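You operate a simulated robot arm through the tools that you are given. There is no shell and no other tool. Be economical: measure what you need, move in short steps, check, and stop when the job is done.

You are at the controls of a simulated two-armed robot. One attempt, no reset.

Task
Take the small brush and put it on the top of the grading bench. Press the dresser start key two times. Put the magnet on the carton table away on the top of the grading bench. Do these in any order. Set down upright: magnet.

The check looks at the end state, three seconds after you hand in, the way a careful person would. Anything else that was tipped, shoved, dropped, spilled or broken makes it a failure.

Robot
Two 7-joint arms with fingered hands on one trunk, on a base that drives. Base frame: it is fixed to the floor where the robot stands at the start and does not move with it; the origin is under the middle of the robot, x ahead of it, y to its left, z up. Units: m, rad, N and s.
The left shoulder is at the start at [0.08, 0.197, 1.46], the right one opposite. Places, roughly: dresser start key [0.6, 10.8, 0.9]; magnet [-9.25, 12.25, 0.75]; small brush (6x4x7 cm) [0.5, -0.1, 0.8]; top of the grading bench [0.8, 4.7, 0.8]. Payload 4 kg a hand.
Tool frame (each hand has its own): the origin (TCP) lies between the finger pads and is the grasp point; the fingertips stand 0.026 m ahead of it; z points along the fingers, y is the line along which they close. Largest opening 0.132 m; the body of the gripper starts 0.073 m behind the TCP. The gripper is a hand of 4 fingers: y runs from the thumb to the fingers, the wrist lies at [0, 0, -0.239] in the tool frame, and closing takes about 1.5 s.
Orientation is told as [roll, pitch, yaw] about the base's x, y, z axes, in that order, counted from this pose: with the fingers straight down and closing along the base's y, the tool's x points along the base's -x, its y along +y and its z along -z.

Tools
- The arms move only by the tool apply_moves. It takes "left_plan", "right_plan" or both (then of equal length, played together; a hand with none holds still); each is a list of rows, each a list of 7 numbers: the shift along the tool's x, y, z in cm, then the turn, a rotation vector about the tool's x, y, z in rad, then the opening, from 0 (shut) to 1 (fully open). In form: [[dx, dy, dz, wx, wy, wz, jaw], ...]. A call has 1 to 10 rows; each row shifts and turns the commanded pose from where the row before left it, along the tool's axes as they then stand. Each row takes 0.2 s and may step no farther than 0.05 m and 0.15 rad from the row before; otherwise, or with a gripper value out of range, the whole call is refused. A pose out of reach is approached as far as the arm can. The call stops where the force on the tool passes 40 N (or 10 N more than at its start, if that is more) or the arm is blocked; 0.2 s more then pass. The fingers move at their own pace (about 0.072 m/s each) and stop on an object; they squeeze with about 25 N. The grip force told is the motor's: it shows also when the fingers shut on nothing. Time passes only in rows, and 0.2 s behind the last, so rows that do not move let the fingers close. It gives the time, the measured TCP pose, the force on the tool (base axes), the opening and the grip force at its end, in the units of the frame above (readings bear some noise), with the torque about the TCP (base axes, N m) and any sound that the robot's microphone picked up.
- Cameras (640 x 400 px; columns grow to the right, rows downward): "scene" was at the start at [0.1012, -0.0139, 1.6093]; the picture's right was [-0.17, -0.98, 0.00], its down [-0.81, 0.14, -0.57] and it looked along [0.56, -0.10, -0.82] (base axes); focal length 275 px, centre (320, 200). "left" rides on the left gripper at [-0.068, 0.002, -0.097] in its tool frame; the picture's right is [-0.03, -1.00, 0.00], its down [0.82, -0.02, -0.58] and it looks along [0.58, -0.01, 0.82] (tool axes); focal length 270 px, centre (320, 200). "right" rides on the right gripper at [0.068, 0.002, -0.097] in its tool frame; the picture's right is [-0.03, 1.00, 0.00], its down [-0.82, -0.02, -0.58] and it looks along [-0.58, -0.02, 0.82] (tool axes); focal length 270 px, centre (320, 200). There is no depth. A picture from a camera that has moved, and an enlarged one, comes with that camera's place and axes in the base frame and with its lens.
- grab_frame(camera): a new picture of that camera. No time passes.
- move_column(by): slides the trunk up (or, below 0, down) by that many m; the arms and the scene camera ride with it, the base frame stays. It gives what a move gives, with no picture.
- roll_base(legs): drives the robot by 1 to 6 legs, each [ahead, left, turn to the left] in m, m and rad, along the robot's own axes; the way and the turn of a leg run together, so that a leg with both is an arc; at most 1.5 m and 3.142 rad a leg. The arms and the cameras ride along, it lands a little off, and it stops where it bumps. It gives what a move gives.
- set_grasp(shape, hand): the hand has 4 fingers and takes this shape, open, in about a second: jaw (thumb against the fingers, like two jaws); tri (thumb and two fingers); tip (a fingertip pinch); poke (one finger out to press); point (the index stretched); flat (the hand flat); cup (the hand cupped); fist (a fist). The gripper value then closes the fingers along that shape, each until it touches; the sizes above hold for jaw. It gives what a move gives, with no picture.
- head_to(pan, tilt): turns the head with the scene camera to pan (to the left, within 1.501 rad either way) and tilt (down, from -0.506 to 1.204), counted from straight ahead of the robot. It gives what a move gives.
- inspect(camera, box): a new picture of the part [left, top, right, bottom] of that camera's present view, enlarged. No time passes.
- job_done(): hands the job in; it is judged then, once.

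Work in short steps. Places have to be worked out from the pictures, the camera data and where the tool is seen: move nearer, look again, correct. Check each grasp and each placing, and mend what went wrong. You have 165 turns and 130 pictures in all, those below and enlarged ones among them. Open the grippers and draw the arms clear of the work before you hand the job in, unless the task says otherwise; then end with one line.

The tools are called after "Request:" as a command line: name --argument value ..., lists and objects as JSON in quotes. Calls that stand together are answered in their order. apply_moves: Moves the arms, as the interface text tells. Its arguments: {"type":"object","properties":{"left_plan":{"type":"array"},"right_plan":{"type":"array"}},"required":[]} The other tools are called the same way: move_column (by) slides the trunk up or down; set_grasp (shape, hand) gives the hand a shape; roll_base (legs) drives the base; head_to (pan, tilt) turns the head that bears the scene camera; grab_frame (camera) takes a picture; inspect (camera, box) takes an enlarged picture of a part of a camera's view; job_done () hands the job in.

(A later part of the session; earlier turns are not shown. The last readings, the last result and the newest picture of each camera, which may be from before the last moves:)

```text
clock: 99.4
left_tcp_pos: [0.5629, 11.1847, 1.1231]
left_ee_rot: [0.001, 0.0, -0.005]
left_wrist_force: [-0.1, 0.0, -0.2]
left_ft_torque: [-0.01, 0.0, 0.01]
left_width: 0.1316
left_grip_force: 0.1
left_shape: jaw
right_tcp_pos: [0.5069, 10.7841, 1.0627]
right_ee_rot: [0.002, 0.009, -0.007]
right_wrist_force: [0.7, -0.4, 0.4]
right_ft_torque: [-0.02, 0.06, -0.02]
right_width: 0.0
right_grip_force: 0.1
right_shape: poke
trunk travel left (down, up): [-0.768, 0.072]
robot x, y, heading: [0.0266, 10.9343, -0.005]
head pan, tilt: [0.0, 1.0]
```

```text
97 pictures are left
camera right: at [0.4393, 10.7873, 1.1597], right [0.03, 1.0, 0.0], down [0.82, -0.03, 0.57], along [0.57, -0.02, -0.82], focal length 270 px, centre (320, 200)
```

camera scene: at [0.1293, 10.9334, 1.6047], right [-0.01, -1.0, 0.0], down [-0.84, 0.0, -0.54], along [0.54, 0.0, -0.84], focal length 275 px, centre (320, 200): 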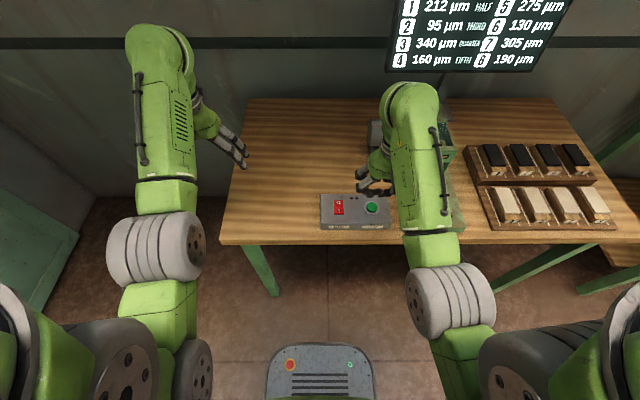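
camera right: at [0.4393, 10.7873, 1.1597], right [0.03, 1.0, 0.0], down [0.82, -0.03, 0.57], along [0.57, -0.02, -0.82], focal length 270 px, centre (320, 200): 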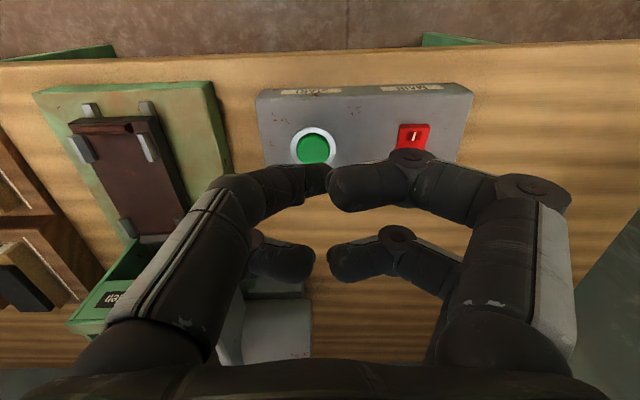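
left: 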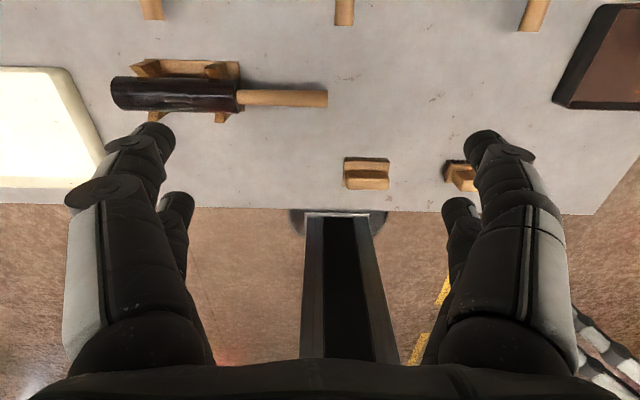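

Triangulating gives the key top at (0.5555, 10.776, 0.895). I'll zoom in to see which finger the poke shape extends.

Request:
inspect --camera "right" --box '[200, 110, 440, 260]'

Request:
inspect --camera "scene" --box '[310, 130, 430, 205]'

```text
2.67 times, centred on (320, 185) of right
camera zoom: at [0.4393, 10.7873, 1.1597], right [0.03, 1.0, 0.0], down [0.82, -0.03, 0.57], along [0.57, -0.02, -0.82], focal length 721 px, centre (320, 240)
```

zoom: 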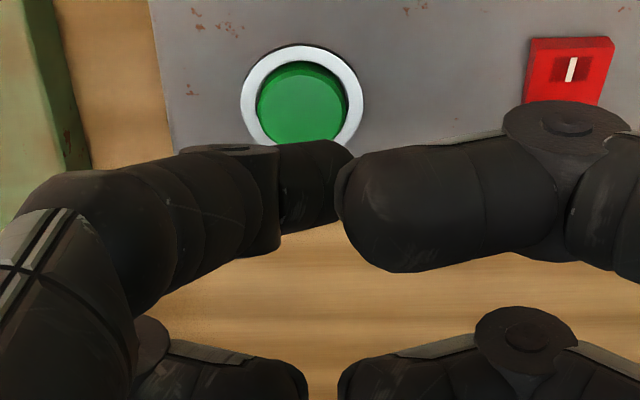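

```text
5.33 times, centred on (370, 168) of scene
camera zoom: at [0.1293, 10.9334, 1.6047], right [-0.01, -1.0, 0.0], down [-0.84, 0.0, -0.54], along [0.54, 0.0, -0.84], focal length 1468 px, centre (53, 373)
```

zoom: 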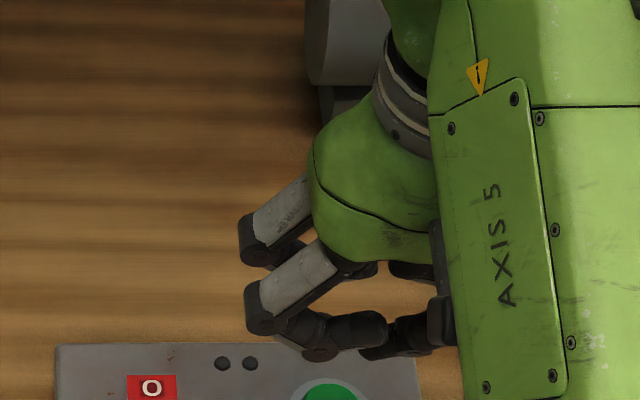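

All the fingers look curled. I'll set the gripper value to 1 in this shape to see whether a finger extends.

Request:
apply_moves --right_plan '[[0, 0, 0, 0, 0, 0, 1], [0, 0, 0, 0, 0, 0, 1], [0, 0, 0, 0, 0, 0, 1], [0, 0, 0, 0, 0, 0, 1], [0, 0, 0, 0, 0, 0, 1], [0, 0, 0, 0, 0, 0, 1]]'

Request:
grab_frame --camera "right"

```text
clock: 100.8
left_tcp_pos: [0.5639, 11.1854, 1.1242]
left_ee_rot: [0.0, -0.001, -0.006]
left_wrist_force: [-0.6, -0.6, 1.0]
left_ft_torque: [-0.02, 0.04, 0.03]
left_width: 0.1322
left_grip_force: 0.0
left_shape: jaw
right_tcp_pos: [0.5058, 10.784, 1.0618]
right_ee_rot: [0.001, 0.009, -0.007]
right_wrist_force: [-0.5, -0.5, -0.6]
right_ft_torque: [-0.02, 0.01, 0.02]
right_width: 0.0001
right_grip_force: 0.2
right_shape: poke
trunk travel left (down, up): [-0.768, 0.072]
robot x, y, heading: [0.028, 10.9372, -0.006]
head pan, tilt: [0.0, 1.0]
```

```text
94 pictures are left
camera right: at [0.4387, 10.787, 1.1599], right [0.03, 1.0, 0.0], down [0.82, -0.03, 0.57], along [0.57, -0.02, -0.82], focal length 270 px, centre (320, 200)
```

right: 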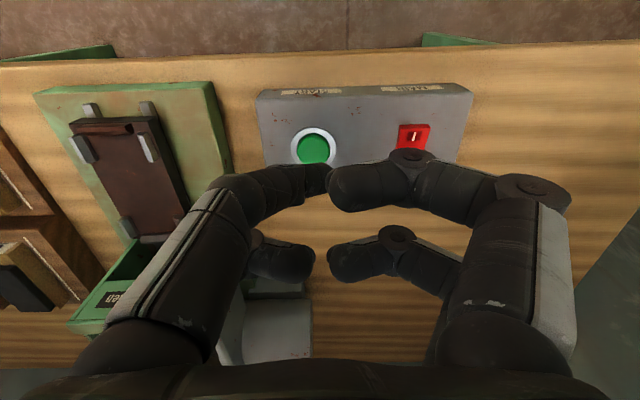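

The poke shape here shows only curled fingers, so I'll try the "point" shape.

Request:
set_grasp --shape "point" --hand "right"

Request:
grab_frame --camera "right"

Request:
inspect --camera "scene" --box '[310, 130, 430, 205]'

```text
clock: 101.7
left_tcp_pos: [0.564, 11.1856, 1.1227]
left_ee_rot: [-0.001, -0.001, -0.005]
left_wrist_force: [-0.1, 0.4, 0.8]
left_ft_torque: [0.04, -0.03, 0.03]
left_width: 0.1321
left_grip_force: 0.0
left_shape: jaw
right_tcp_pos: [0.506, 10.7835, 1.0635]
right_ee_rot: [0.005, 0.008, -0.006]
right_wrist_force: [-0.1, -0.6, -0.3]
right_ft_torque: [0.0, -0.01, -0.03]
right_width: 0.0
right_grip_force: 0.1
right_shape: point
trunk travel left (down, up): [-0.768, 0.072]
robot x, y, heading: [0.0261, 10.9361, -0.001]
head pan, tilt: [0.0, 1.0]
```

```text
93 pictures are left
camera right: at [0.4385, 10.7869, 1.1599], right [0.03, 1.0, 0.0], down [0.82, -0.03, 0.57], along [0.57, -0.02, -0.82], focal length 270 px, centre (320, 200)
```

right: 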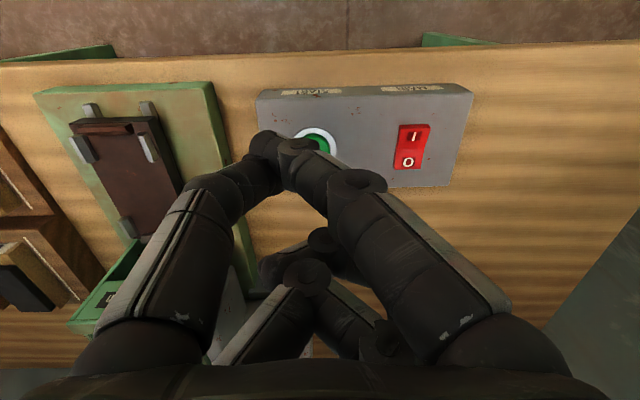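

```text
5.33 times, centred on (370, 168) of scene
camera zoom: at [0.1282, 10.9328, 1.6047], right [-0.01, -1.0, 0.0], down [-0.84, 0.0, -0.54], along [0.54, 0.0, -0.84], focal length 1468 px, centre (53, 373)
```

zoom: 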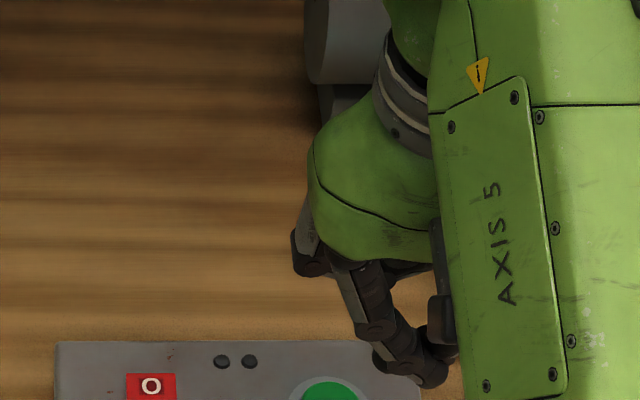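

The point shape puts the index and thumb tips together at about (0.50, 10.76, 1.03). I'll move over the key and halfway down, then look again.

Request:
apply_moves --right_plan '[[-3, 0.8, 0, 0, 0, 0, 1], [-2.8, 0.7, 2, 0, 0, 0, 1], [0, 0, 3.5, 0, 0, 0, 1], [0, 0, 2.5, 0, 0, 0, 1], [0, 0, 0, 0, 0, 0, 1]]'

Request:
grab_frame --camera "right"

Request:
inspect --camera "scene" --box '[310, 160, 430, 235]'

```text
clock: 102.9
left_tcp_pos: [0.5643, 11.1854, 1.123]
left_ee_rot: [0.0, 0.0, -0.006]
left_wrist_force: [0.2, -0.2, -0.3]
left_ft_torque: [-0.02, 0.03, -0.02]
left_width: 0.1319
left_grip_force: 0.0
left_shape: jaw
right_tcp_pos: [0.5629, 10.7983, 0.9799]
right_ee_rot: [0.001, 0.01, -0.008]
right_wrist_force: [0.3, 0.6, -0.7]
right_ft_torque: [0.01, 0.01, -0.01]
right_width: 0.0002
right_grip_force: 0.0
right_shape: point
trunk travel left (down, up): [-0.768, 0.072]
robot x, y, heading: [0.029, 10.9319, -0.003]
head pan, tilt: [0.0, 1.0]
```

```text
91 pictures are left
camera right: at [0.4967, 10.8015, 1.0782], right [0.03, 1.0, 0.0], down [0.82, -0.03, 0.57], along [0.57, -0.02, -0.82], focal length 270 px, centre (320, 200)
```

right: 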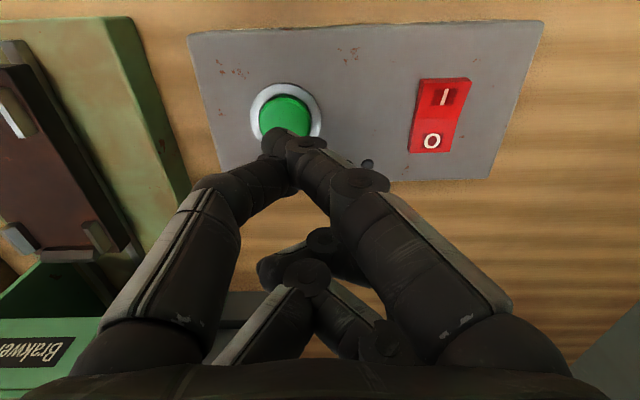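

```text
5.33 times, centred on (370, 198) of scene
camera zoom: at [0.1292, 10.9332, 1.6047], right [-0.01, -1.0, 0.0], down [-0.84, 0.0, -0.54], along [0.54, 0.0, -0.84], focal length 1468 px, centre (53, 213)
```

zoom: 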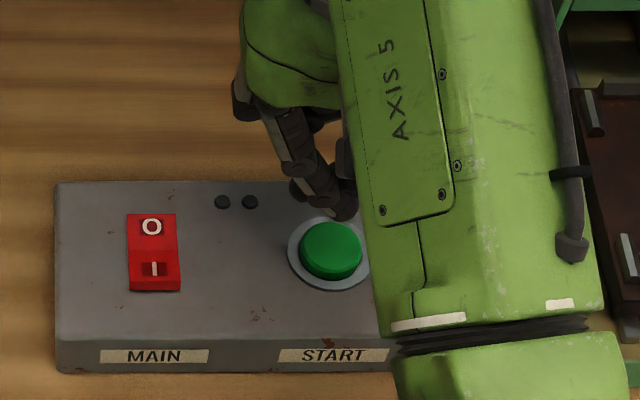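

The tip triangulates to about (0.542, 10.782, 0.96). I'll shift +1.35 cm x and -0.6 cm y, and lower 4 cm.

Request:
apply_moves --right_plan '[[-1.35, -0.6, 0, 0, 0, 0, 1], [0, 0, 2, 0, 0, 0, 1], [0, 0, 2, 0, 0, 0, 1], [0, 0, 0, 0, 0, 0, 1]]'

Request:
inspect --camera "right" --box '[180, 60, 420, 210]'

Request:
inspect --camera "scene" --box '[310, 160, 430, 235]'

```text
clock: 103.9
left_tcp_pos: [0.5631, 11.1841, 1.1244]
left_ee_rot: [0.0, -0.003, -0.003]
left_wrist_force: [0.3, 0.4, -0.1]
left_ft_torque: [0.03, 0.02, 0.03]
left_width: 0.1315
left_grip_force: 0.1
left_shape: jaw
right_tcp_pos: [0.5778, 10.7908, 0.9413]
right_ee_rot: [0.002, 0.007, -0.007]
right_wrist_force: [0.1, 0.3, 0.5]
right_ft_torque: [0.02, 0.01, -0.01]
right_width: 0.0
right_grip_force: 0.1
right_shape: point
trunk travel left (down, up): [-0.768, 0.072]
robot x, y, heading: [0.0298, 10.9365, -0.008]
head pan, tilt: [0.0, 1.0]
```

```text
2.67 times, centred on (300, 135) of right
camera zoom: at [0.5089, 10.7946, 1.0386], right [0.03, 1.0, 0.0], down [0.82, -0.03, 0.57], along [0.57, -0.02, -0.82], focal length 721 px, centre (373, 373)
```

zoom: 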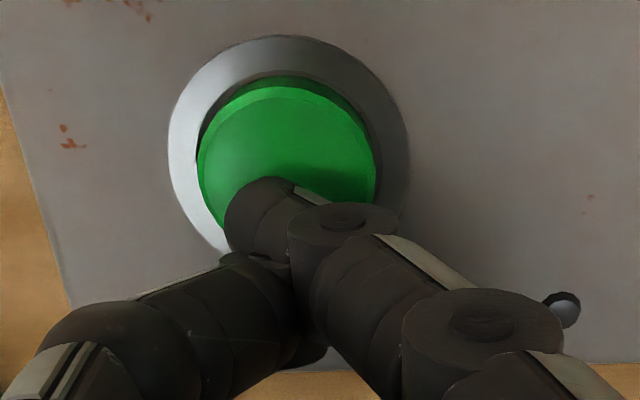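

```text
5.33 times, centred on (370, 198) of scene
camera zoom: at [0.1281, 10.9327, 1.6048], right [-0.01, -1.0, 0.0], down [-0.84, 0.0, -0.54], along [0.54, 0.0, -0.84], focal length 1468 px, centre (53, 213)
```

zoom: 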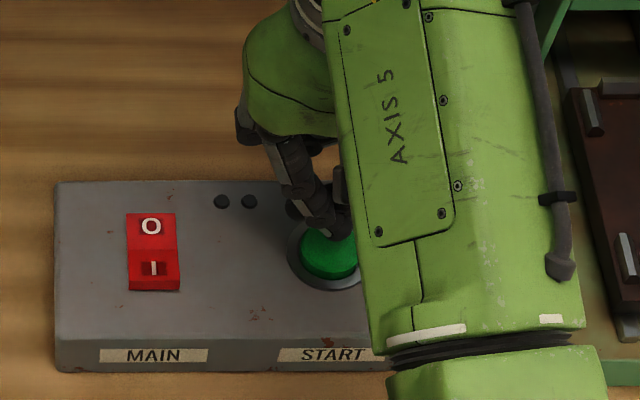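

The index tip is about 1 cm above the key and nearly centred. I'll press down in small steps and watch force and sound.

Request:
apply_moves --right_plan '[[0.4, 0.3, 0.3, 0, 0, 0, 1], [0, 0, 0.4, 0, 0, 0, 1], [0, 0, 0.4, 0, 0, 0, 1], [0, 0, 0, 0, 0, 0, 1]]'

Request:
inspect --camera "scene" --box '[310, 160, 430, 235]'

```text
clock: 104.9
left_tcp_pos: [0.5627, 11.1847, 1.1236]
left_ee_rot: [0.0, -0.003, -0.006]
left_wrist_force: [-0.4, -0.2, -0.4]
left_ft_torque: [0.05, -0.01, 0.03]
left_width: 0.1317
left_grip_force: 0.0
left_shape: jaw
right_tcp_pos: [0.5719, 10.7956, 0.93]
right_ee_rot: [0.002, 0.007, -0.007]
right_wrist_force: [-0.5, -0.7, 1.3]
right_ft_torque: [-0.08, 0.03, -0.01]
right_width: 0.0002
right_grip_force: 0.1
right_shape: point
trunk travel left (down, up): [-0.768, 0.072]
robot x, y, heading: [0.0293, 10.9344, -0.005]
head pan, tilt: [0.0, 1.0]
heard: click
```

```text
5.33 times, centred on (370, 198) of scene
camera zoom: at [0.1279, 10.9329, 1.6048], right [-0.01, -1.0, 0.0], down [-0.84, 0.0, -0.54], along [0.54, 0.0, -0.84], focal length 1468 px, centre (53, 213)
```

zoom: 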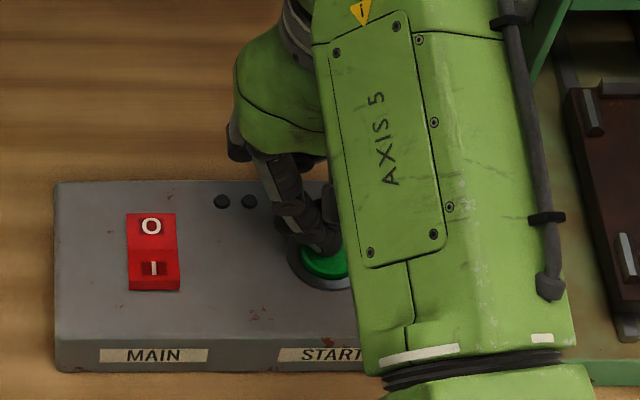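

One click was heard, so the key is down; force is light. I'll raise 2 cm to release and check.

Request:
apply_moves --right_plan '[[0, 0, -1, 0, 0, 0, 1], [0, 0, -1, 0, 0, 0, 1], [0, 0, 0, 0, 0, 0, 1], [0, 0, 0, 0, 0, 0, 1]]'

Request:
inspect --camera "scene" --box '[310, 160, 430, 235]'

Request:
inspect --camera "right" --box '[180, 60, 420, 210]'

```text
clock: 105.9
left_tcp_pos: [0.5629, 11.1848, 1.1241]
left_ee_rot: [0.0, 0.0, -0.005]
left_wrist_force: [-0.1, 0.1, 0.1]
left_ft_torque: [-0.01, 0.01, 0.03]
left_width: 0.1319
left_grip_force: 0.0
left_shape: jaw
right_tcp_pos: [0.5728, 10.7956, 0.951]
right_ee_rot: [0.002, 0.01, -0.006]
right_wrist_force: [-0.1, 0.1, -0.3]
right_ft_torque: [-0.02, 0.01, -0.01]
right_width: 0.0
right_grip_force: 0.0
right_shape: point
trunk travel left (down, up): [-0.768, 0.072]
robot x, y, heading: [0.0279, 10.9328, -0.007]
head pan, tilt: [0.0, 1.0]
```

```text
5.33 times, centred on (370, 198) of scene
camera zoom: at [0.1285, 10.9328, 1.6047], right [-0.01, -1.0, 0.0], down [-0.84, 0.0, -0.54], along [0.54, 0.0, -0.84], focal length 1468 px, centre (53, 213)
```

zoom: 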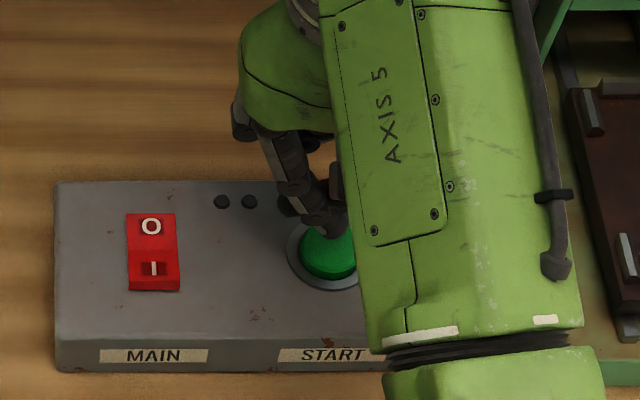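

```text
2.67 times, centred on (300, 135) of right
camera zoom: at [0.5051, 10.7982, 1.0478], right [0.03, 1.0, 0.0], down [0.82, -0.03, 0.57], along [0.57, -0.02, -0.82], focal length 721 px, centre (373, 373)
```

zoom: 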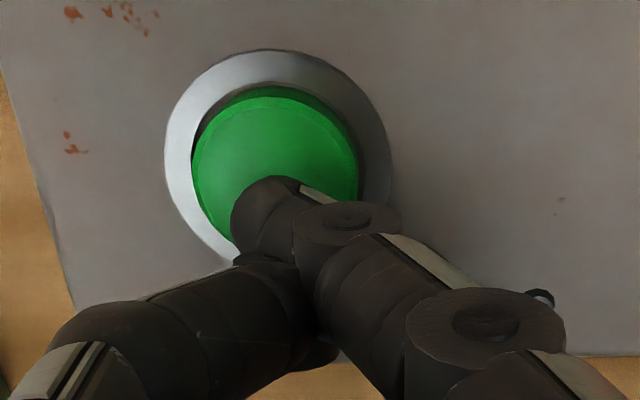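

The key popped back up after one press. The task asks only for the start key, so MAIN stays untouched. Now the second press.

Request:
apply_moves --right_plan '[[0, 0, 1, 0, 0, 0, 1], [0, 0, 0.7, 0, 0, 0, 1], [0, 0, 0.4, 0, 0, 0, 1], [0, 0, 0, 0, 0, 0, 1]]'

```text
clock: 106.9
left_tcp_pos: [0.5625, 11.1854, 1.1243]
left_ee_rot: [-0.001, -0.002, -0.005]
left_wrist_force: [0.5, 0.4, -0.5]
left_ft_torque: [0.0, -0.01, -0.01]
left_width: 0.132
left_grip_force: 0.0
left_shape: jaw
right_tcp_pos: [0.5719, 10.7962, 0.9301]
right_ee_rot: [0.002, 0.006, -0.007]
right_wrist_force: [-0.2, -1.6, 1.6]
right_ft_torque: [-0.08, 0.04, -0.02]
right_width: 0.0003
right_grip_force: 0.0
right_shape: point
trunk travel left (down, up): [-0.768, 0.072]
robot x, y, heading: [0.0298, 10.933, -0.004]
head pan, tilt: [0.0, 1.0]
heard: click
```

The second click was heard. I'll raise the hand well clear and check the panel.

Request:
apply_moves --right_plan '[[0, 0, -1, 0, 0, 0, 1], [0, 0, -3, 0, 0, 0, 1], [0, 0, -4, 0, 0, 0, 1], [0, 0, -4, 0, 0, 0, 1], [0, 0, 0, 0, 0, 0, 1]]'

Request:
grab_frame --camera "right"

Request:
grab_frame --camera "scene"

```text
clock: 108.1
left_tcp_pos: [0.5628, 11.1854, 1.1232]
left_ee_rot: [0.0, 0.0, -0.004]
left_wrist_force: [-0.5, 0.2, 0.5]
left_ft_torque: [-0.02, 0.0, -0.04]
left_width: 0.132
left_grip_force: 0.1
left_shape: jaw
right_tcp_pos: [0.5736, 10.7951, 1.0491]
right_ee_rot: [0.002, 0.008, -0.006]
right_wrist_force: [0.3, -0.3, 0.2]
right_ft_torque: [-0.01, 0.04, -0.02]
right_width: 0.0
right_grip_force: 0.0
right_shape: point
trunk travel left (down, up): [-0.768, 0.072]
robot x, y, heading: [0.0298, 10.9318, -0.003]
head pan, tilt: [0.0, 1.0]
```

```text
84 pictures are left
camera right: at [0.5052, 10.7984, 1.1467], right [0.03, 1.0, 0.0], down [0.82, -0.03, 0.57], along [0.57, -0.02, -0.82], focal length 270 px, centre (320, 200)
```

right: 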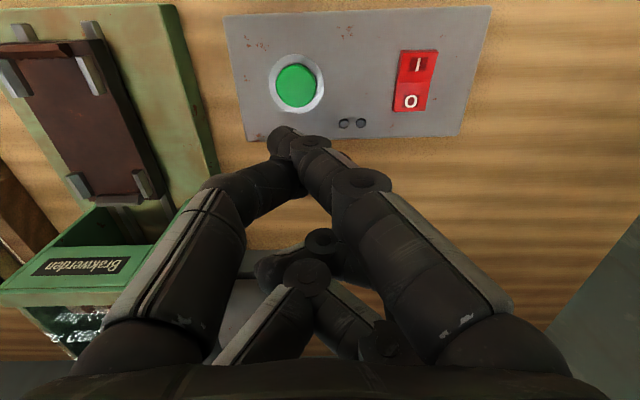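

```text
83 pictures are left
camera scene: at [0.1287, 10.9328, 1.6047], right [-0.01, -1.0, 0.0], down [-0.84, 0.0, -0.54], along [0.54, 0.0, -0.84], focal length 275 px, centre (320, 200)
```

scene: 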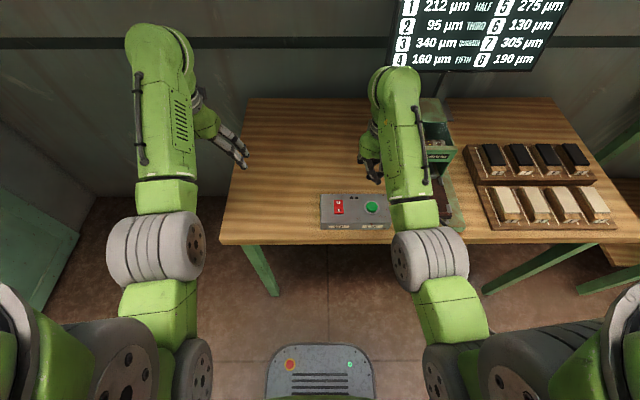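

Both presses are done. Next I'll back off, restore the jaw shape, turn to face -x and survey the route to the magnet.

Request:
roll_base --legs '[[-0.6, 0, 0], [0, 0, 1.57], [0, 0, 1.57]]'

Request:
set_grasp --shape "jaw" --hand "right"

Request:
head_to --pan 0 --tilt 0.35

Request:
grab_frame --camera "scene"

```text
clock: 119.0
left_tcp_pos: [-1.1201, 10.7191, 1.1234]
left_ee_rot: [-0.001, -0.002, 3.074]
left_wrist_force: [0.2, 0.3, -0.1]
left_ft_torque: [0.02, 0.02, 0.03]
left_width: 0.1319
left_grip_force: 0.0
left_shape: jaw
right_tcp_pos: [-1.1067, 11.1086, 1.0495]
right_ee_rot: [0.001, 0.009, 3.073]
right_wrist_force: [-0.3, 0.2, -0.3]
right_ft_torque: [-0.01, 0.01, 0.04]
right_width: 0.0
right_grip_force: 0.1
right_shape: point
trunk travel left (down, up): [-0.768, 0.072]
robot x, y, heading: [-0.5715, 10.9349, 3.071]
head pan, tilt: [0.0, 1.0]
```

```text
clock: 119.9
left_tcp_pos: [-1.1211, 10.7194, 1.1235]
left_ee_rot: [-0.001, -0.002, 3.074]
left_wrist_force: [0.3, -0.2, 0.6]
left_ft_torque: [-0.01, -0.02, 0.03]
left_width: 0.1319
left_grip_force: 0.0
left_shape: jaw
right_tcp_pos: [-1.1056, 11.1094, 1.049]
right_ee_rot: [0.001, 0.009, 3.074]
right_wrist_force: [0.2, -1.1, 0.0]
right_ft_torque: [0.0, 0.0, 0.0]
right_width: 0.1316
right_grip_force: 0.1
right_shape: jaw
trunk travel left (down, up): [-0.768, 0.072]
robot x, y, heading: [-0.5722, 10.9359, 3.077]
head pan, tilt: [0.0, 1.0]
```

```text
clock: 120.9
left_tcp_pos: [-1.121, 10.7196, 1.1231]
left_ee_rot: [-0.001, -0.002, 3.075]
left_wrist_force: [-0.4, -0.6, 0.0]
left_ft_torque: [0.03, 0.02, -0.02]
left_width: 0.1316
left_grip_force: 0.0
left_shape: jaw
right_tcp_pos: [-1.1062, 11.1074, 1.0483]
right_ee_rot: [0.003, 0.008, 3.074]
right_wrist_force: [-0.2, 0.8, 0.3]
right_ft_torque: [0.0, 0.01, 0.01]
right_width: 0.1321
right_grip_force: 0.1
right_shape: jaw
trunk travel left (down, up): [-0.768, 0.072]
robot x, y, heading: [-0.5742, 10.9358, 3.074]
head pan, tilt: [0.0, 0.351]
```

```text
82 pictures are left
camera scene: at [-0.6952, 10.9432, 1.6594], right [0.07, 1.0, 0.0], down [0.34, -0.02, -0.94], along [-0.94, 0.06, -0.34], focal length 275 px, centre (320, 200)
```

scene: 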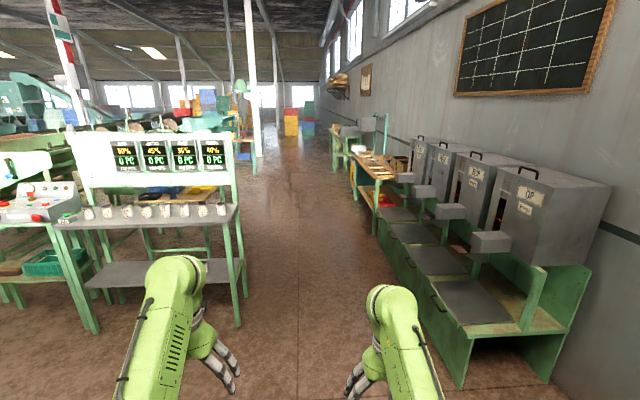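

The corridor runs between the rack (y≈10.4) and the bins (y≈11.9). I'll move to y≈11.15 and drive toward -x.

Request:
roll_base --legs '[[0, -0.2, 0.067], [1.45, 0, 0], [1.45, 0, 0]]'

Request:
grab_frame --camera "scene"

```text
clock: 136.1
left_tcp_pos: [-3.9927, 10.9376, 1.1244]
left_ee_rot: [0.001, -0.001, 3.129]
left_wrist_force: [-0.8, -0.4, -0.6]
left_ft_torque: [0.01, 0.01, 0.0]
left_width: 0.1319
left_grip_force: 0.1
left_shape: jaw
right_tcp_pos: [-3.9987, 11.3276, 1.0485]
right_ee_rot: [0.002, 0.008, 3.13]
right_wrist_force: [-0.1, -0.6, 0.0]
right_ft_torque: [-0.01, 0.02, 0.04]
right_width: 0.1319
right_grip_force: 0.1
right_shape: jaw
trunk travel left (down, up): [-0.768, 0.072]
robot x, y, heading: [-3.4542, 11.1816, 3.134]
head pan, tilt: [0.0, 0.351]
```

```text
81 pictures are left
camera scene: at [-3.579, 11.185, 1.6596], right [0.01, 1.0, 0.0], down [0.34, 0.0, -0.94], along [-0.94, 0.01, -0.34], focal length 275 px, centre (320, 200)
```

scene: 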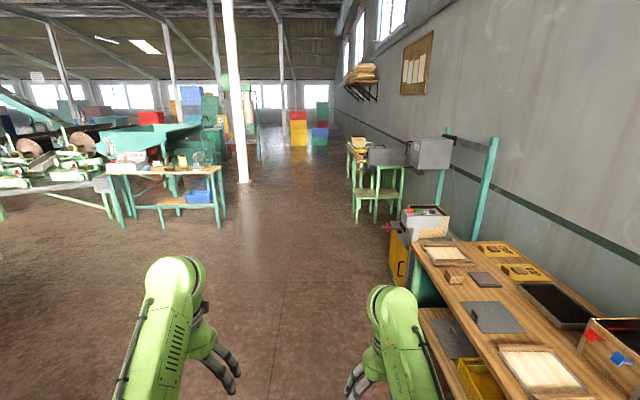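

The way is clear, so I'll continue.

Request:
roll_base --legs '[[1.45, 0, 0], [1.45, 0, 0], [0.9, 0, 0]]'

Request:
grab_frame --camera "scene"

```text
clock: 154.4
left_tcp_pos: [-7.7814, 10.9612, 1.1244]
left_ee_rot: [0.001, -0.002, 3.129]
left_wrist_force: [-0.3, -0.2, 0.9]
left_ft_torque: [0.0, 0.02, 0.01]
left_width: 0.1316
left_grip_force: 0.0
left_shape: jaw
right_tcp_pos: [-7.7891, 11.3509, 1.0502]
right_ee_rot: [0.001, 0.008, 3.129]
right_wrist_force: [0.5, 0.7, 0.3]
right_ft_torque: [0.0, 0.0, -0.02]
right_width: 0.1321
right_grip_force: 0.0
right_shape: jaw
trunk travel left (down, up): [-0.768, 0.072]
robot x, y, heading: [-7.2444, 11.2065, 3.131]
head pan, tilt: [0.0, 0.351]
```

```text
80 pictures are left
camera scene: at [-7.3684, 11.2086, 1.6597], right [0.01, 1.0, 0.0], down [0.34, 0.0, -0.94], along [-0.94, 0.01, -0.34], focal length 275 px, centre (320, 200)
```

scene: 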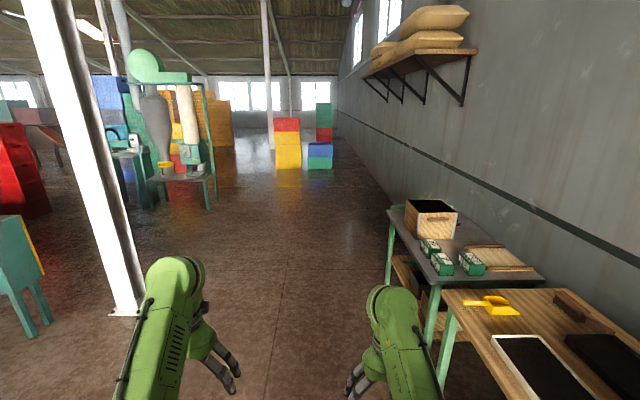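

I'll zoom in on the grey carton table.

Request:
inspect --camera "scene" --box '[380, 185, 560, 297]'

```text
3.56 times, centred on (470, 241) of scene
camera zoom: at [-7.3684, 11.2086, 1.6597], right [0.01, 1.0, 0.0], down [0.34, 0.0, -0.94], along [-0.94, 0.01, -0.34], focal length 979 px, centre (-213, 54)
```

zoom: 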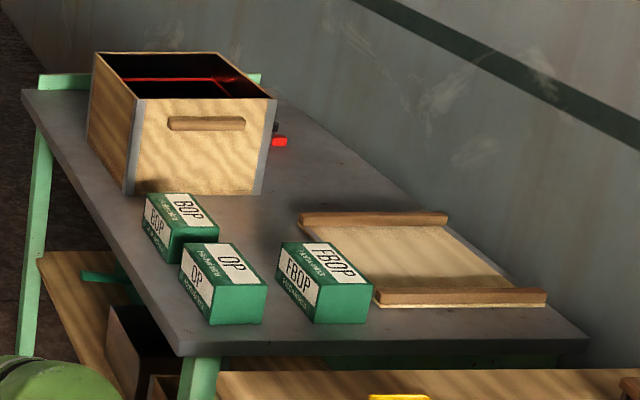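

A red item sits behind the wooden carton at about (-9.2, 12.24), most likely the magnet. I'll drive alongside and face the table to look.

Request:
roll_base --legs '[[1.45, 0.1, 0], [0.5, 0.05, 0], [0, 0, -1.56]]'

Request:
head_to --pan 0 --tilt 0.6

Request:
grab_frame --camera "scene"

```text
clock: 168.1
left_tcp_pos: [-9.4353, 11.6613, 1.1227]
left_ee_rot: [0.0, -0.003, 1.515]
left_wrist_force: [-0.4, 0.2, -0.1]
left_ft_torque: [-0.02, -0.01, 0.01]
left_width: 0.1318
left_grip_force: 0.0
left_shape: jaw
right_tcp_pos: [-9.0469, 11.6521, 1.0499]
right_ee_rot: [0.002, 0.007, 1.516]
right_wrist_force: [-0.2, 0.5, -0.6]
right_ft_torque: [-0.02, -0.02, 0.0]
right_width: 0.1317
right_grip_force: 0.0
right_shape: jaw
trunk travel left (down, up): [-0.768, 0.072]
robot x, y, heading: [-9.2122, 11.1157, 1.518]
head pan, tilt: [0.0, 0.351]
```

```text
clock: 168.9
left_tcp_pos: [-9.436, 11.6617, 1.1237]
left_ee_rot: [-0.001, -0.001, 1.516]
left_wrist_force: [1.1, 0.3, -0.5]
left_ft_torque: [0.02, -0.01, 0.0]
left_width: 0.1321
left_grip_force: 0.1
left_shape: jaw
right_tcp_pos: [-9.0462, 11.6521, 1.0494]
right_ee_rot: [0.001, 0.01, 1.516]
right_wrist_force: [-0.7, 0.4, -0.2]
right_ft_torque: [-0.02, 0.01, -0.03]
right_width: 0.1315
right_grip_force: 0.1
right_shape: jaw
trunk travel left (down, up): [-0.768, 0.072]
robot x, y, heading: [-9.2187, 11.1155, 1.521]
head pan, tilt: [0.0, 0.6]
```

```text
78 pictures are left
camera scene: at [-9.2056, 11.2326, 1.6368], right [1.0, -0.05, 0.0], down [-0.03, -0.56, -0.83], along [0.04, 0.82, -0.56], focal length 275 px, centre (320, 200)
```

scene: 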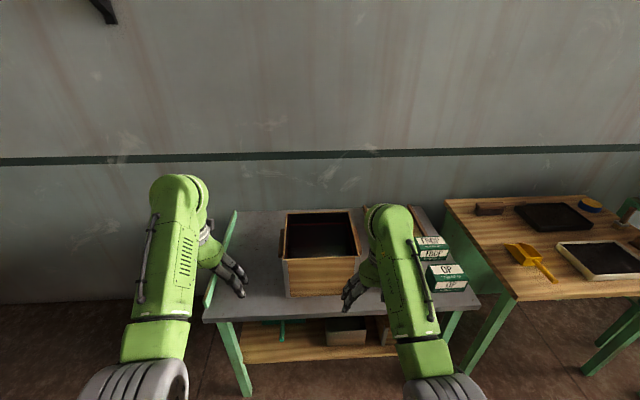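

Request:
inspect --camera "scene" --box '[260, 190, 440, 302]'

```text
3.56 times, centred on (350, 246) of scene
camera zoom: at [-9.2056, 11.2326, 1.6368], right [1.0, -0.05, 0.0], down [-0.03, -0.56, -0.83], along [0.04, 0.82, -0.56], focal length 979 px, centre (213, 36)
```

zoom: 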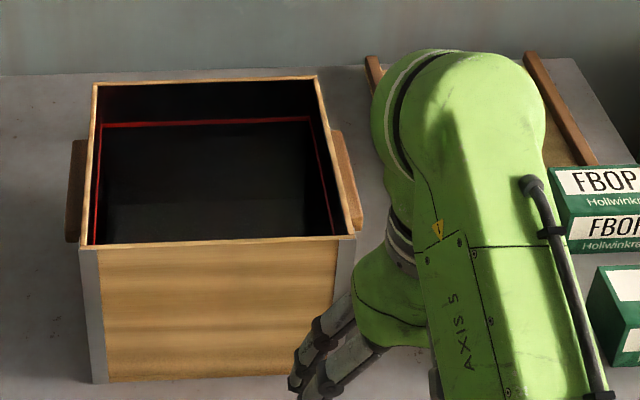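

The carton hides the magnet from here. I'll go round to the table's left end and face +x.

Request:
roll_base --legs '[[0, 1.1, 0], [0, 0, -1.52]]'

Request:
head_to --pan 0.8 --tilt 0.5

Request:
grab_frame --camera "scene"

```text
clock: 178.1
left_tcp_pos: [-9.777, 11.4366, 1.1239]
left_ee_rot: [0.002, -0.003, 0.022]
left_wrist_force: [-0.4, -0.3, 0.0]
left_ft_torque: [0.01, 0.0, 0.0]
left_width: 0.132
left_grip_force: 0.1
left_shape: jaw
right_tcp_pos: [-9.7571, 11.0475, 1.0487]
right_ee_rot: [0.001, 0.008, 0.023]
right_wrist_force: [1.1, 1.5, 0.4]
right_ft_torque: [0.02, 0.02, 0.01]
right_width: 0.1318
right_grip_force: 0.0
right_shape: jaw
trunk travel left (down, up): [-0.768, 0.072]
robot x, y, heading: [-10.307, 11.1713, 0.02]
head pan, tilt: [0.0, 0.6]
```

```text
clock: 179.2
left_tcp_pos: [-9.7762, 11.4372, 1.1234]
left_ee_rot: [0.0, -0.003, 0.023]
left_wrist_force: [-1.4, 0.0, 0.2]
left_ft_torque: [0.01, -0.03, -0.01]
left_width: 0.132
left_grip_force: 0.0
left_shape: jaw
right_tcp_pos: [-9.7565, 11.0473, 1.049]
right_ee_rot: [0.002, 0.009, 0.024]
right_wrist_force: [-1.3, -0.7, 0.4]
right_ft_torque: [-0.02, 0.01, -0.01]
right_width: 0.1319
right_grip_force: 0.1
right_shape: jaw
trunk travel left (down, up): [-0.768, 0.072]
robot x, y, heading: [-10.3016, 11.1694, 0.022]
head pan, tilt: [0.799, 0.499]
```

```text
76 pictures are left
camera scene: at [-10.2117, 11.2368, 1.6458], right [0.73, -0.68, 0.0], down [-0.33, -0.35, -0.88], along [0.6, 0.64, -0.48], focal length 275 px, centre (320, 200)
```

scene: 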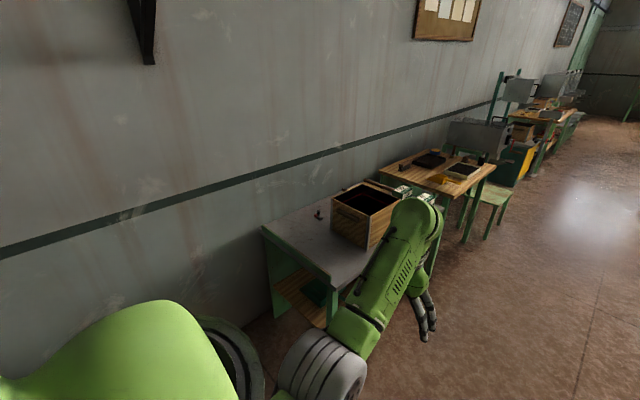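

Request:
inspect --camera "scene" --box '[260, 170, 420, 270]'

Request:
inspect --camera "scene" --box '[300, 195, 348, 225]'

```text
4.00 times, centred on (340, 220) of scene
camera zoom: at [-10.2117, 11.2368, 1.6458], right [0.73, -0.68, 0.0], down [-0.33, -0.35, -0.88], along [0.6, 0.64, -0.48], focal length 1101 px, centre (240, 120)
```

zoom: 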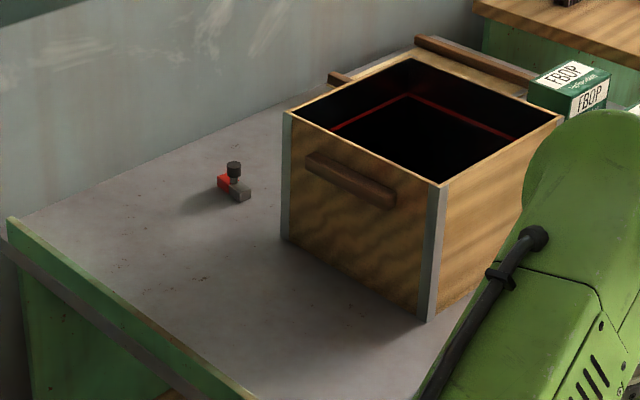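

```text
13.33 times, centred on (324, 210) of scene
camera zoom: at [-10.2117, 11.2368, 1.6458], right [0.73, -0.68, 0.0], down [-0.33, -0.35, -0.88], along [0.6, 0.64, -0.48], focal length 3671 px, centre (267, 67)
```

zoom: 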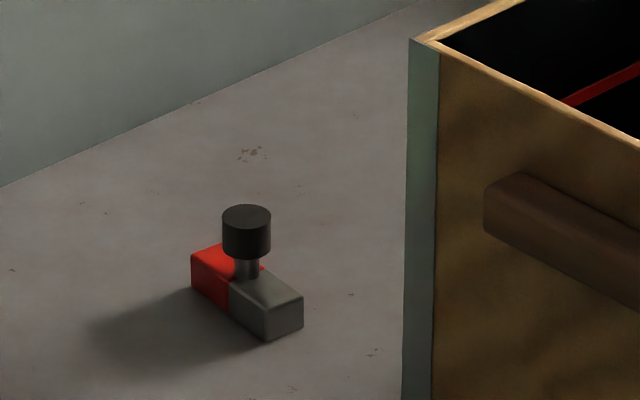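

The magnet, a red/grey bar with a black knob, stands at about (-9.267, 12.26), with its bar along y, ~0.3 m from the table's left end. I'll retract the right hand and strafe to face that end.

Request:
apply_moves --right_plan '[[4, -2, 0, 0, 0, 0, 1], [4, -2, 0, 0, 0, 0, 1], [4, -2, 0, 0, 0, 0, 1], [4, -2, 0, 0, 0, 0, 1], [4, -2, 0, 0, 0, 0, 1], [4, -2, 0, 0, 0, 0, 1], [3, -2, 0, 0, 0, 0, 1], [3, -2, 0, 0, 0, 0, 1]]'

Request:
roll_base --legs '[[0, 0.8, 0]]'

Request:
head_to --pan 0.2 --tilt 0.7

Request:
grab_frame --camera "scene"

```text
clock: 180.8
left_tcp_pos: [-9.7775, 11.4361, 1.1265]
left_ee_rot: [-0.002, -0.001, 0.021]
left_wrist_force: [0.0, 1.2, -0.3]
left_ft_torque: [-0.01, -0.04, -0.01]
left_width: 0.1318
left_grip_force: 0.1
left_shape: jaw
right_tcp_pos: [-9.9863, 10.9524, 1.0283]
right_ee_rot: [-0.005, -0.014, 0.232]
right_wrist_force: [-0.2, 0.4, -0.3]
right_ft_torque: [-0.02, 0.01, 0.01]
right_width: 0.1319
right_grip_force: 0.0
right_shape: jaw
right hand out of reach, approached as far as the arm can: row 3, 4, 7
trunk travel left (down, up): [-0.768, 0.072]
robot x, y, heading: [-10.305, 11.1712, 0.022]
head pan, tilt: [0.799, 0.499]
stopped in row 7 (right hand): the arm was blocked; the commanded pose is now the measured one
```

```text
clock: 185.2
left_tcp_pos: [-9.7977, 12.2438, 1.1235]
left_ee_rot: [0.004, -0.002, 0.028]
left_wrist_force: [-0.6, -0.6, -0.1]
left_ft_torque: [0.03, 0.02, 0.01]
left_width: 0.1321
left_grip_force: 0.0
left_shape: jaw
right_tcp_pos: [-10.0065, 11.7587, 1.0242]
right_ee_rot: [-0.005, -0.012, 0.232]
right_wrist_force: [0.8, 0.3, 0.0]
right_ft_torque: [-0.02, 0.0, 0.01]
right_width: 0.132
right_grip_force: 0.0
right_shape: jaw
trunk travel left (down, up): [-0.768, 0.072]
robot x, y, heading: [-10.327, 11.9797, 0.029]
head pan, tilt: [0.799, 0.499]
```

```text
clock: 186.2
left_tcp_pos: [-9.798, 12.2449, 1.1243]
left_ee_rot: [0.0, -0.003, 0.026]
left_wrist_force: [0.1, -0.1, -0.3]
left_ft_torque: [-0.01, 0.01, -0.01]
left_width: 0.1321
left_grip_force: 0.1
left_shape: jaw
right_tcp_pos: [-10.0059, 11.7619, 1.0257]
right_ee_rot: [-0.004, -0.011, 0.234]
right_wrist_force: [-0.5, -0.3, -0.4]
right_ft_torque: [0.01, 0.02, 0.0]
right_width: 0.1318
right_grip_force: 0.1
right_shape: jaw
trunk travel left (down, up): [-0.768, 0.072]
robot x, y, heading: [-10.3269, 11.9788, 0.029]
head pan, tilt: [0.201, 0.7]
```

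```text
73 pictures are left
camera scene: at [-10.2112, 11.9973, 1.6282], right [0.23, -0.97, 0.0], down [-0.63, -0.15, -0.77], along [0.75, 0.17, -0.64], focal length 275 px, centre (320, 200)
```

scene: 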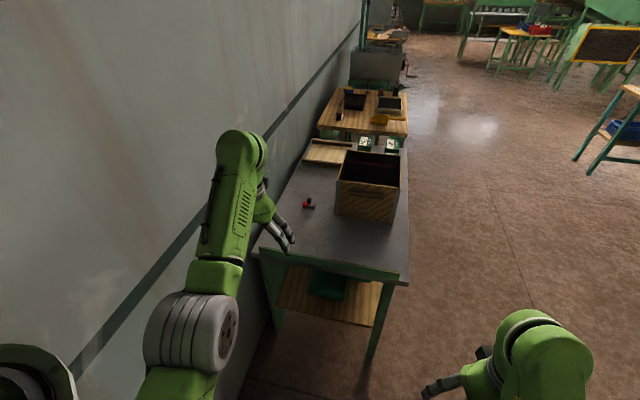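

The left side is fairly near the wall, but clear. I'll yaw the left hand +90° here in the open, so it closes across the bar.

Request:
apply_moves --left_plan '[[0, 0, 0, 0, 0, -0.145, 1], [0, 0, 0, 0, 0, -0.145, 1], [0, 0, 0, 0, 0, -0.145, 1], [0, 0, 0, 0, 0, -0.145, 1], [0, 0, 0, 0, 0, -0.145, 1], [0, 0, 0, 0, 0, -0.145, 1], [0, 0, 0, 0, 0, -0.145, 1], [0, 0, 0, 0, 0, -0.145, 1], [0, 0, 0, 0, 0, -0.145, 1], [0, 0, 0, 0, 0, -0.145, 1]]'

Request:
grab_frame --camera "scene"

```text
clock: 188.4
left_tcp_pos: [-9.7968, 12.2452, 1.123]
left_ee_rot: [0.0, -0.001, 1.479]
left_wrist_force: [0.2, 0.2, 0.0]
left_ft_torque: [0.0, 0.01, -0.03]
left_width: 0.1317
left_grip_force: 0.0
left_shape: jaw
right_tcp_pos: [-10.0055, 11.7609, 1.0249]
right_ee_rot: [-0.006, -0.011, 0.234]
right_wrist_force: [0.1, -0.8, -0.5]
right_ft_torque: [0.0, -0.02, 0.01]
right_width: 0.1318
right_grip_force: 0.1
right_shape: jaw
trunk travel left (down, up): [-0.768, 0.072]
robot x, y, heading: [-10.3221, 11.9791, 0.026]
head pan, tilt: [0.201, 0.7]
```

```text
72 pictures are left
camera scene: at [-10.2111, 11.9967, 1.6281], right [0.22, -0.97, 0.0], down [-0.63, -0.14, -0.76], along [0.75, 0.17, -0.64], focal length 275 px, centre (320, 200)
```

scene: 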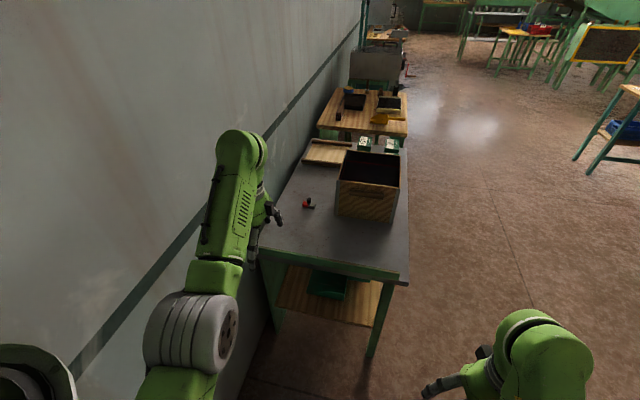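

I'll raise the right hand out of the way, then drive ahead 0.36 so the left hand comes over the table.

Request:
apply_moves --right_plan '[[0, 0, -4, 0, 0, 0, 1], [0, 0, -4, 0, 0, 0, 1], [0, 0, -4, 0, 0, 0, 1], [0, 0, -4, 0, 0, 0, 1], [0, 0, -4, 0, 0, 0, 1]]'

Request:
roll_base --legs '[[0.36, -0.01, -0.026]]'

Request:
grab_frame --camera "scene"

Request:
grab_frame --camera "left"

```text
clock: 189.6
left_tcp_pos: [-9.7974, 12.2458, 1.1234]
left_ee_rot: [-0.003, 0.0, 1.476]
left_wrist_force: [-0.7, -0.2, 0.3]
left_ft_torque: [0.0, 0.03, -0.03]
left_width: 0.1319
left_grip_force: 0.0
left_shape: jaw
right_tcp_pos: [-9.9933, 11.7597, 1.0384]
right_ee_rot: [-0.007, -0.015, 0.235]
right_wrist_force: [0.1, -0.7, 0.3]
right_ft_torque: [0.0, 0.01, 0.0]
right_width: 0.1321
right_grip_force: 0.2
right_shape: jaw
right hand out of reach, approached as far as the arm can: row 1, 2, 3, 4, 5
trunk travel left (down, up): [-0.768, 0.072]
robot x, y, heading: [-10.3228, 11.9813, 0.028]
head pan, tilt: [0.201, 0.7]
```

```text
clock: 191.8
left_tcp_pos: [-9.4388, 12.2218, 1.1252]
left_ee_rot: [-0.003, 0.0, 1.444]
left_wrist_force: [-0.8, -0.3, -0.9]
left_ft_torque: [0.01, -0.01, 0.01]
left_width: 0.132
left_grip_force: 0.1
left_shape: jaw
right_tcp_pos: [-9.6477, 11.7425, 1.0379]
right_ee_rot: [-0.005, -0.015, 0.201]
right_wrist_force: [-0.5, -0.1, -0.7]
right_ft_torque: [-0.01, -0.05, 0.0]
right_width: 0.1321
right_grip_force: 0.1
right_shape: jaw
trunk travel left (down, up): [-0.768, 0.072]
robot x, y, heading: [-9.9682, 11.9734, -0.0]
head pan, tilt: [0.201, 0.7]
```

```text
71 pictures are left
camera scene: at [-9.86, 11.9873, 1.6284], right [0.2, -0.98, 0.0], down [-0.63, -0.13, -0.77], along [0.75, 0.15, -0.64], focal length 275 px, centre (320, 200)
```

scene: 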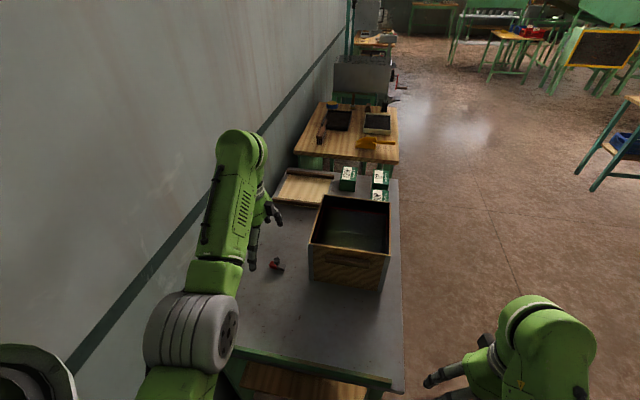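

```text
70 pictures are left
camera left: at [-9.4314, 12.2905, 1.2232], right [0.99, -0.1, 0.0], down [-0.08, -0.81, 0.58], along [-0.05, -0.57, -0.82], focal length 270 px, centre (320, 200)
```

left: 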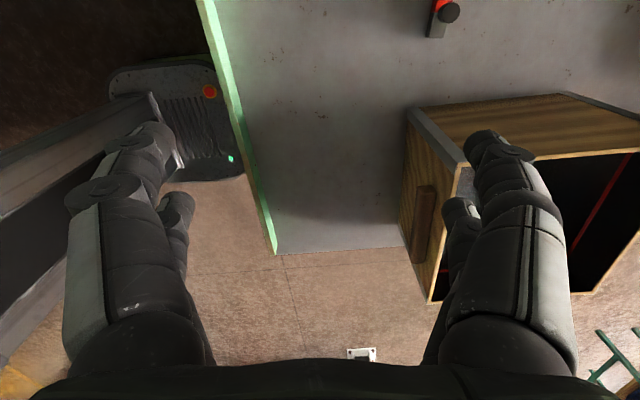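

The magnet is at about (-9.28, 12.268). I'll square the yaw and move the left hand over it at height before lowering the trunk.

Request:
apply_moves --left_plan '[[0, 0, 0, 0, 0, -0.127, 1], [-1.1, -4, 0, 0, 0, 0, 1], [-1.1, -4, 0, 0, 0, 0, 1], [-1.2, -4, 0, 0, 0, 0, 1], [-1.2, -4, 0, 0, 0, 0, 1], [0, 0, 0, 0, 0, 0, 1]]'

Request:
grab_frame --camera "left"

Request:
grab_frame --camera "scene"

```text
clock: 193.2
left_tcp_pos: [-9.2747, 12.2673, 1.1227]
left_ee_rot: [-0.004, 0.001, 1.573]
left_wrist_force: [0.8, -0.7, -0.2]
left_ft_torque: [-0.03, 0.02, -0.01]
left_width: 0.1321
left_grip_force: 0.0
left_shape: jaw
right_tcp_pos: [-9.6454, 11.7446, 1.0381]
right_ee_rot: [-0.005, -0.014, 0.202]
right_wrist_force: [-0.5, 0.0, 0.6]
right_ft_torque: [0.02, 0.01, 0.01]
right_width: 0.132
right_grip_force: 0.1
right_shape: jaw
trunk travel left (down, up): [-0.768, 0.072]
robot x, y, heading: [-9.971, 11.9721, -0.003]
head pan, tilt: [0.201, 0.7]
```

```text
69 pictures are left
camera left: at [-9.2761, 12.3355, 1.221], right [1.0, 0.03, 0.0], down [0.02, -0.82, 0.58], along [0.02, -0.58, -0.82], focal length 270 px, centre (320, 200)
```

left: 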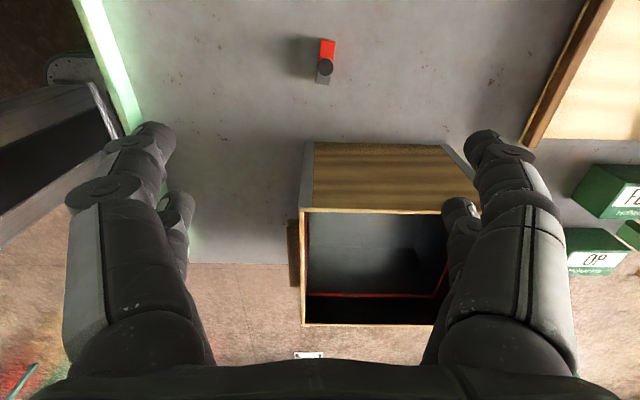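

```text
68 pictures are left
camera scene: at [-9.8561, 11.9872, 1.6281], right [0.2, -0.98, 0.0], down [-0.63, -0.13, -0.76], along [0.75, 0.15, -0.64], focal length 275 px, centre (320, 200)
```

scene: 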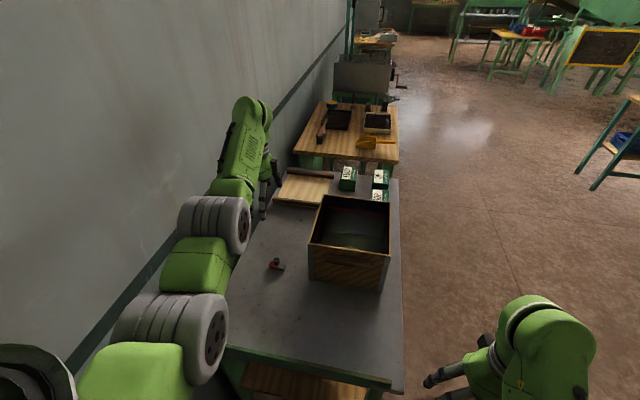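

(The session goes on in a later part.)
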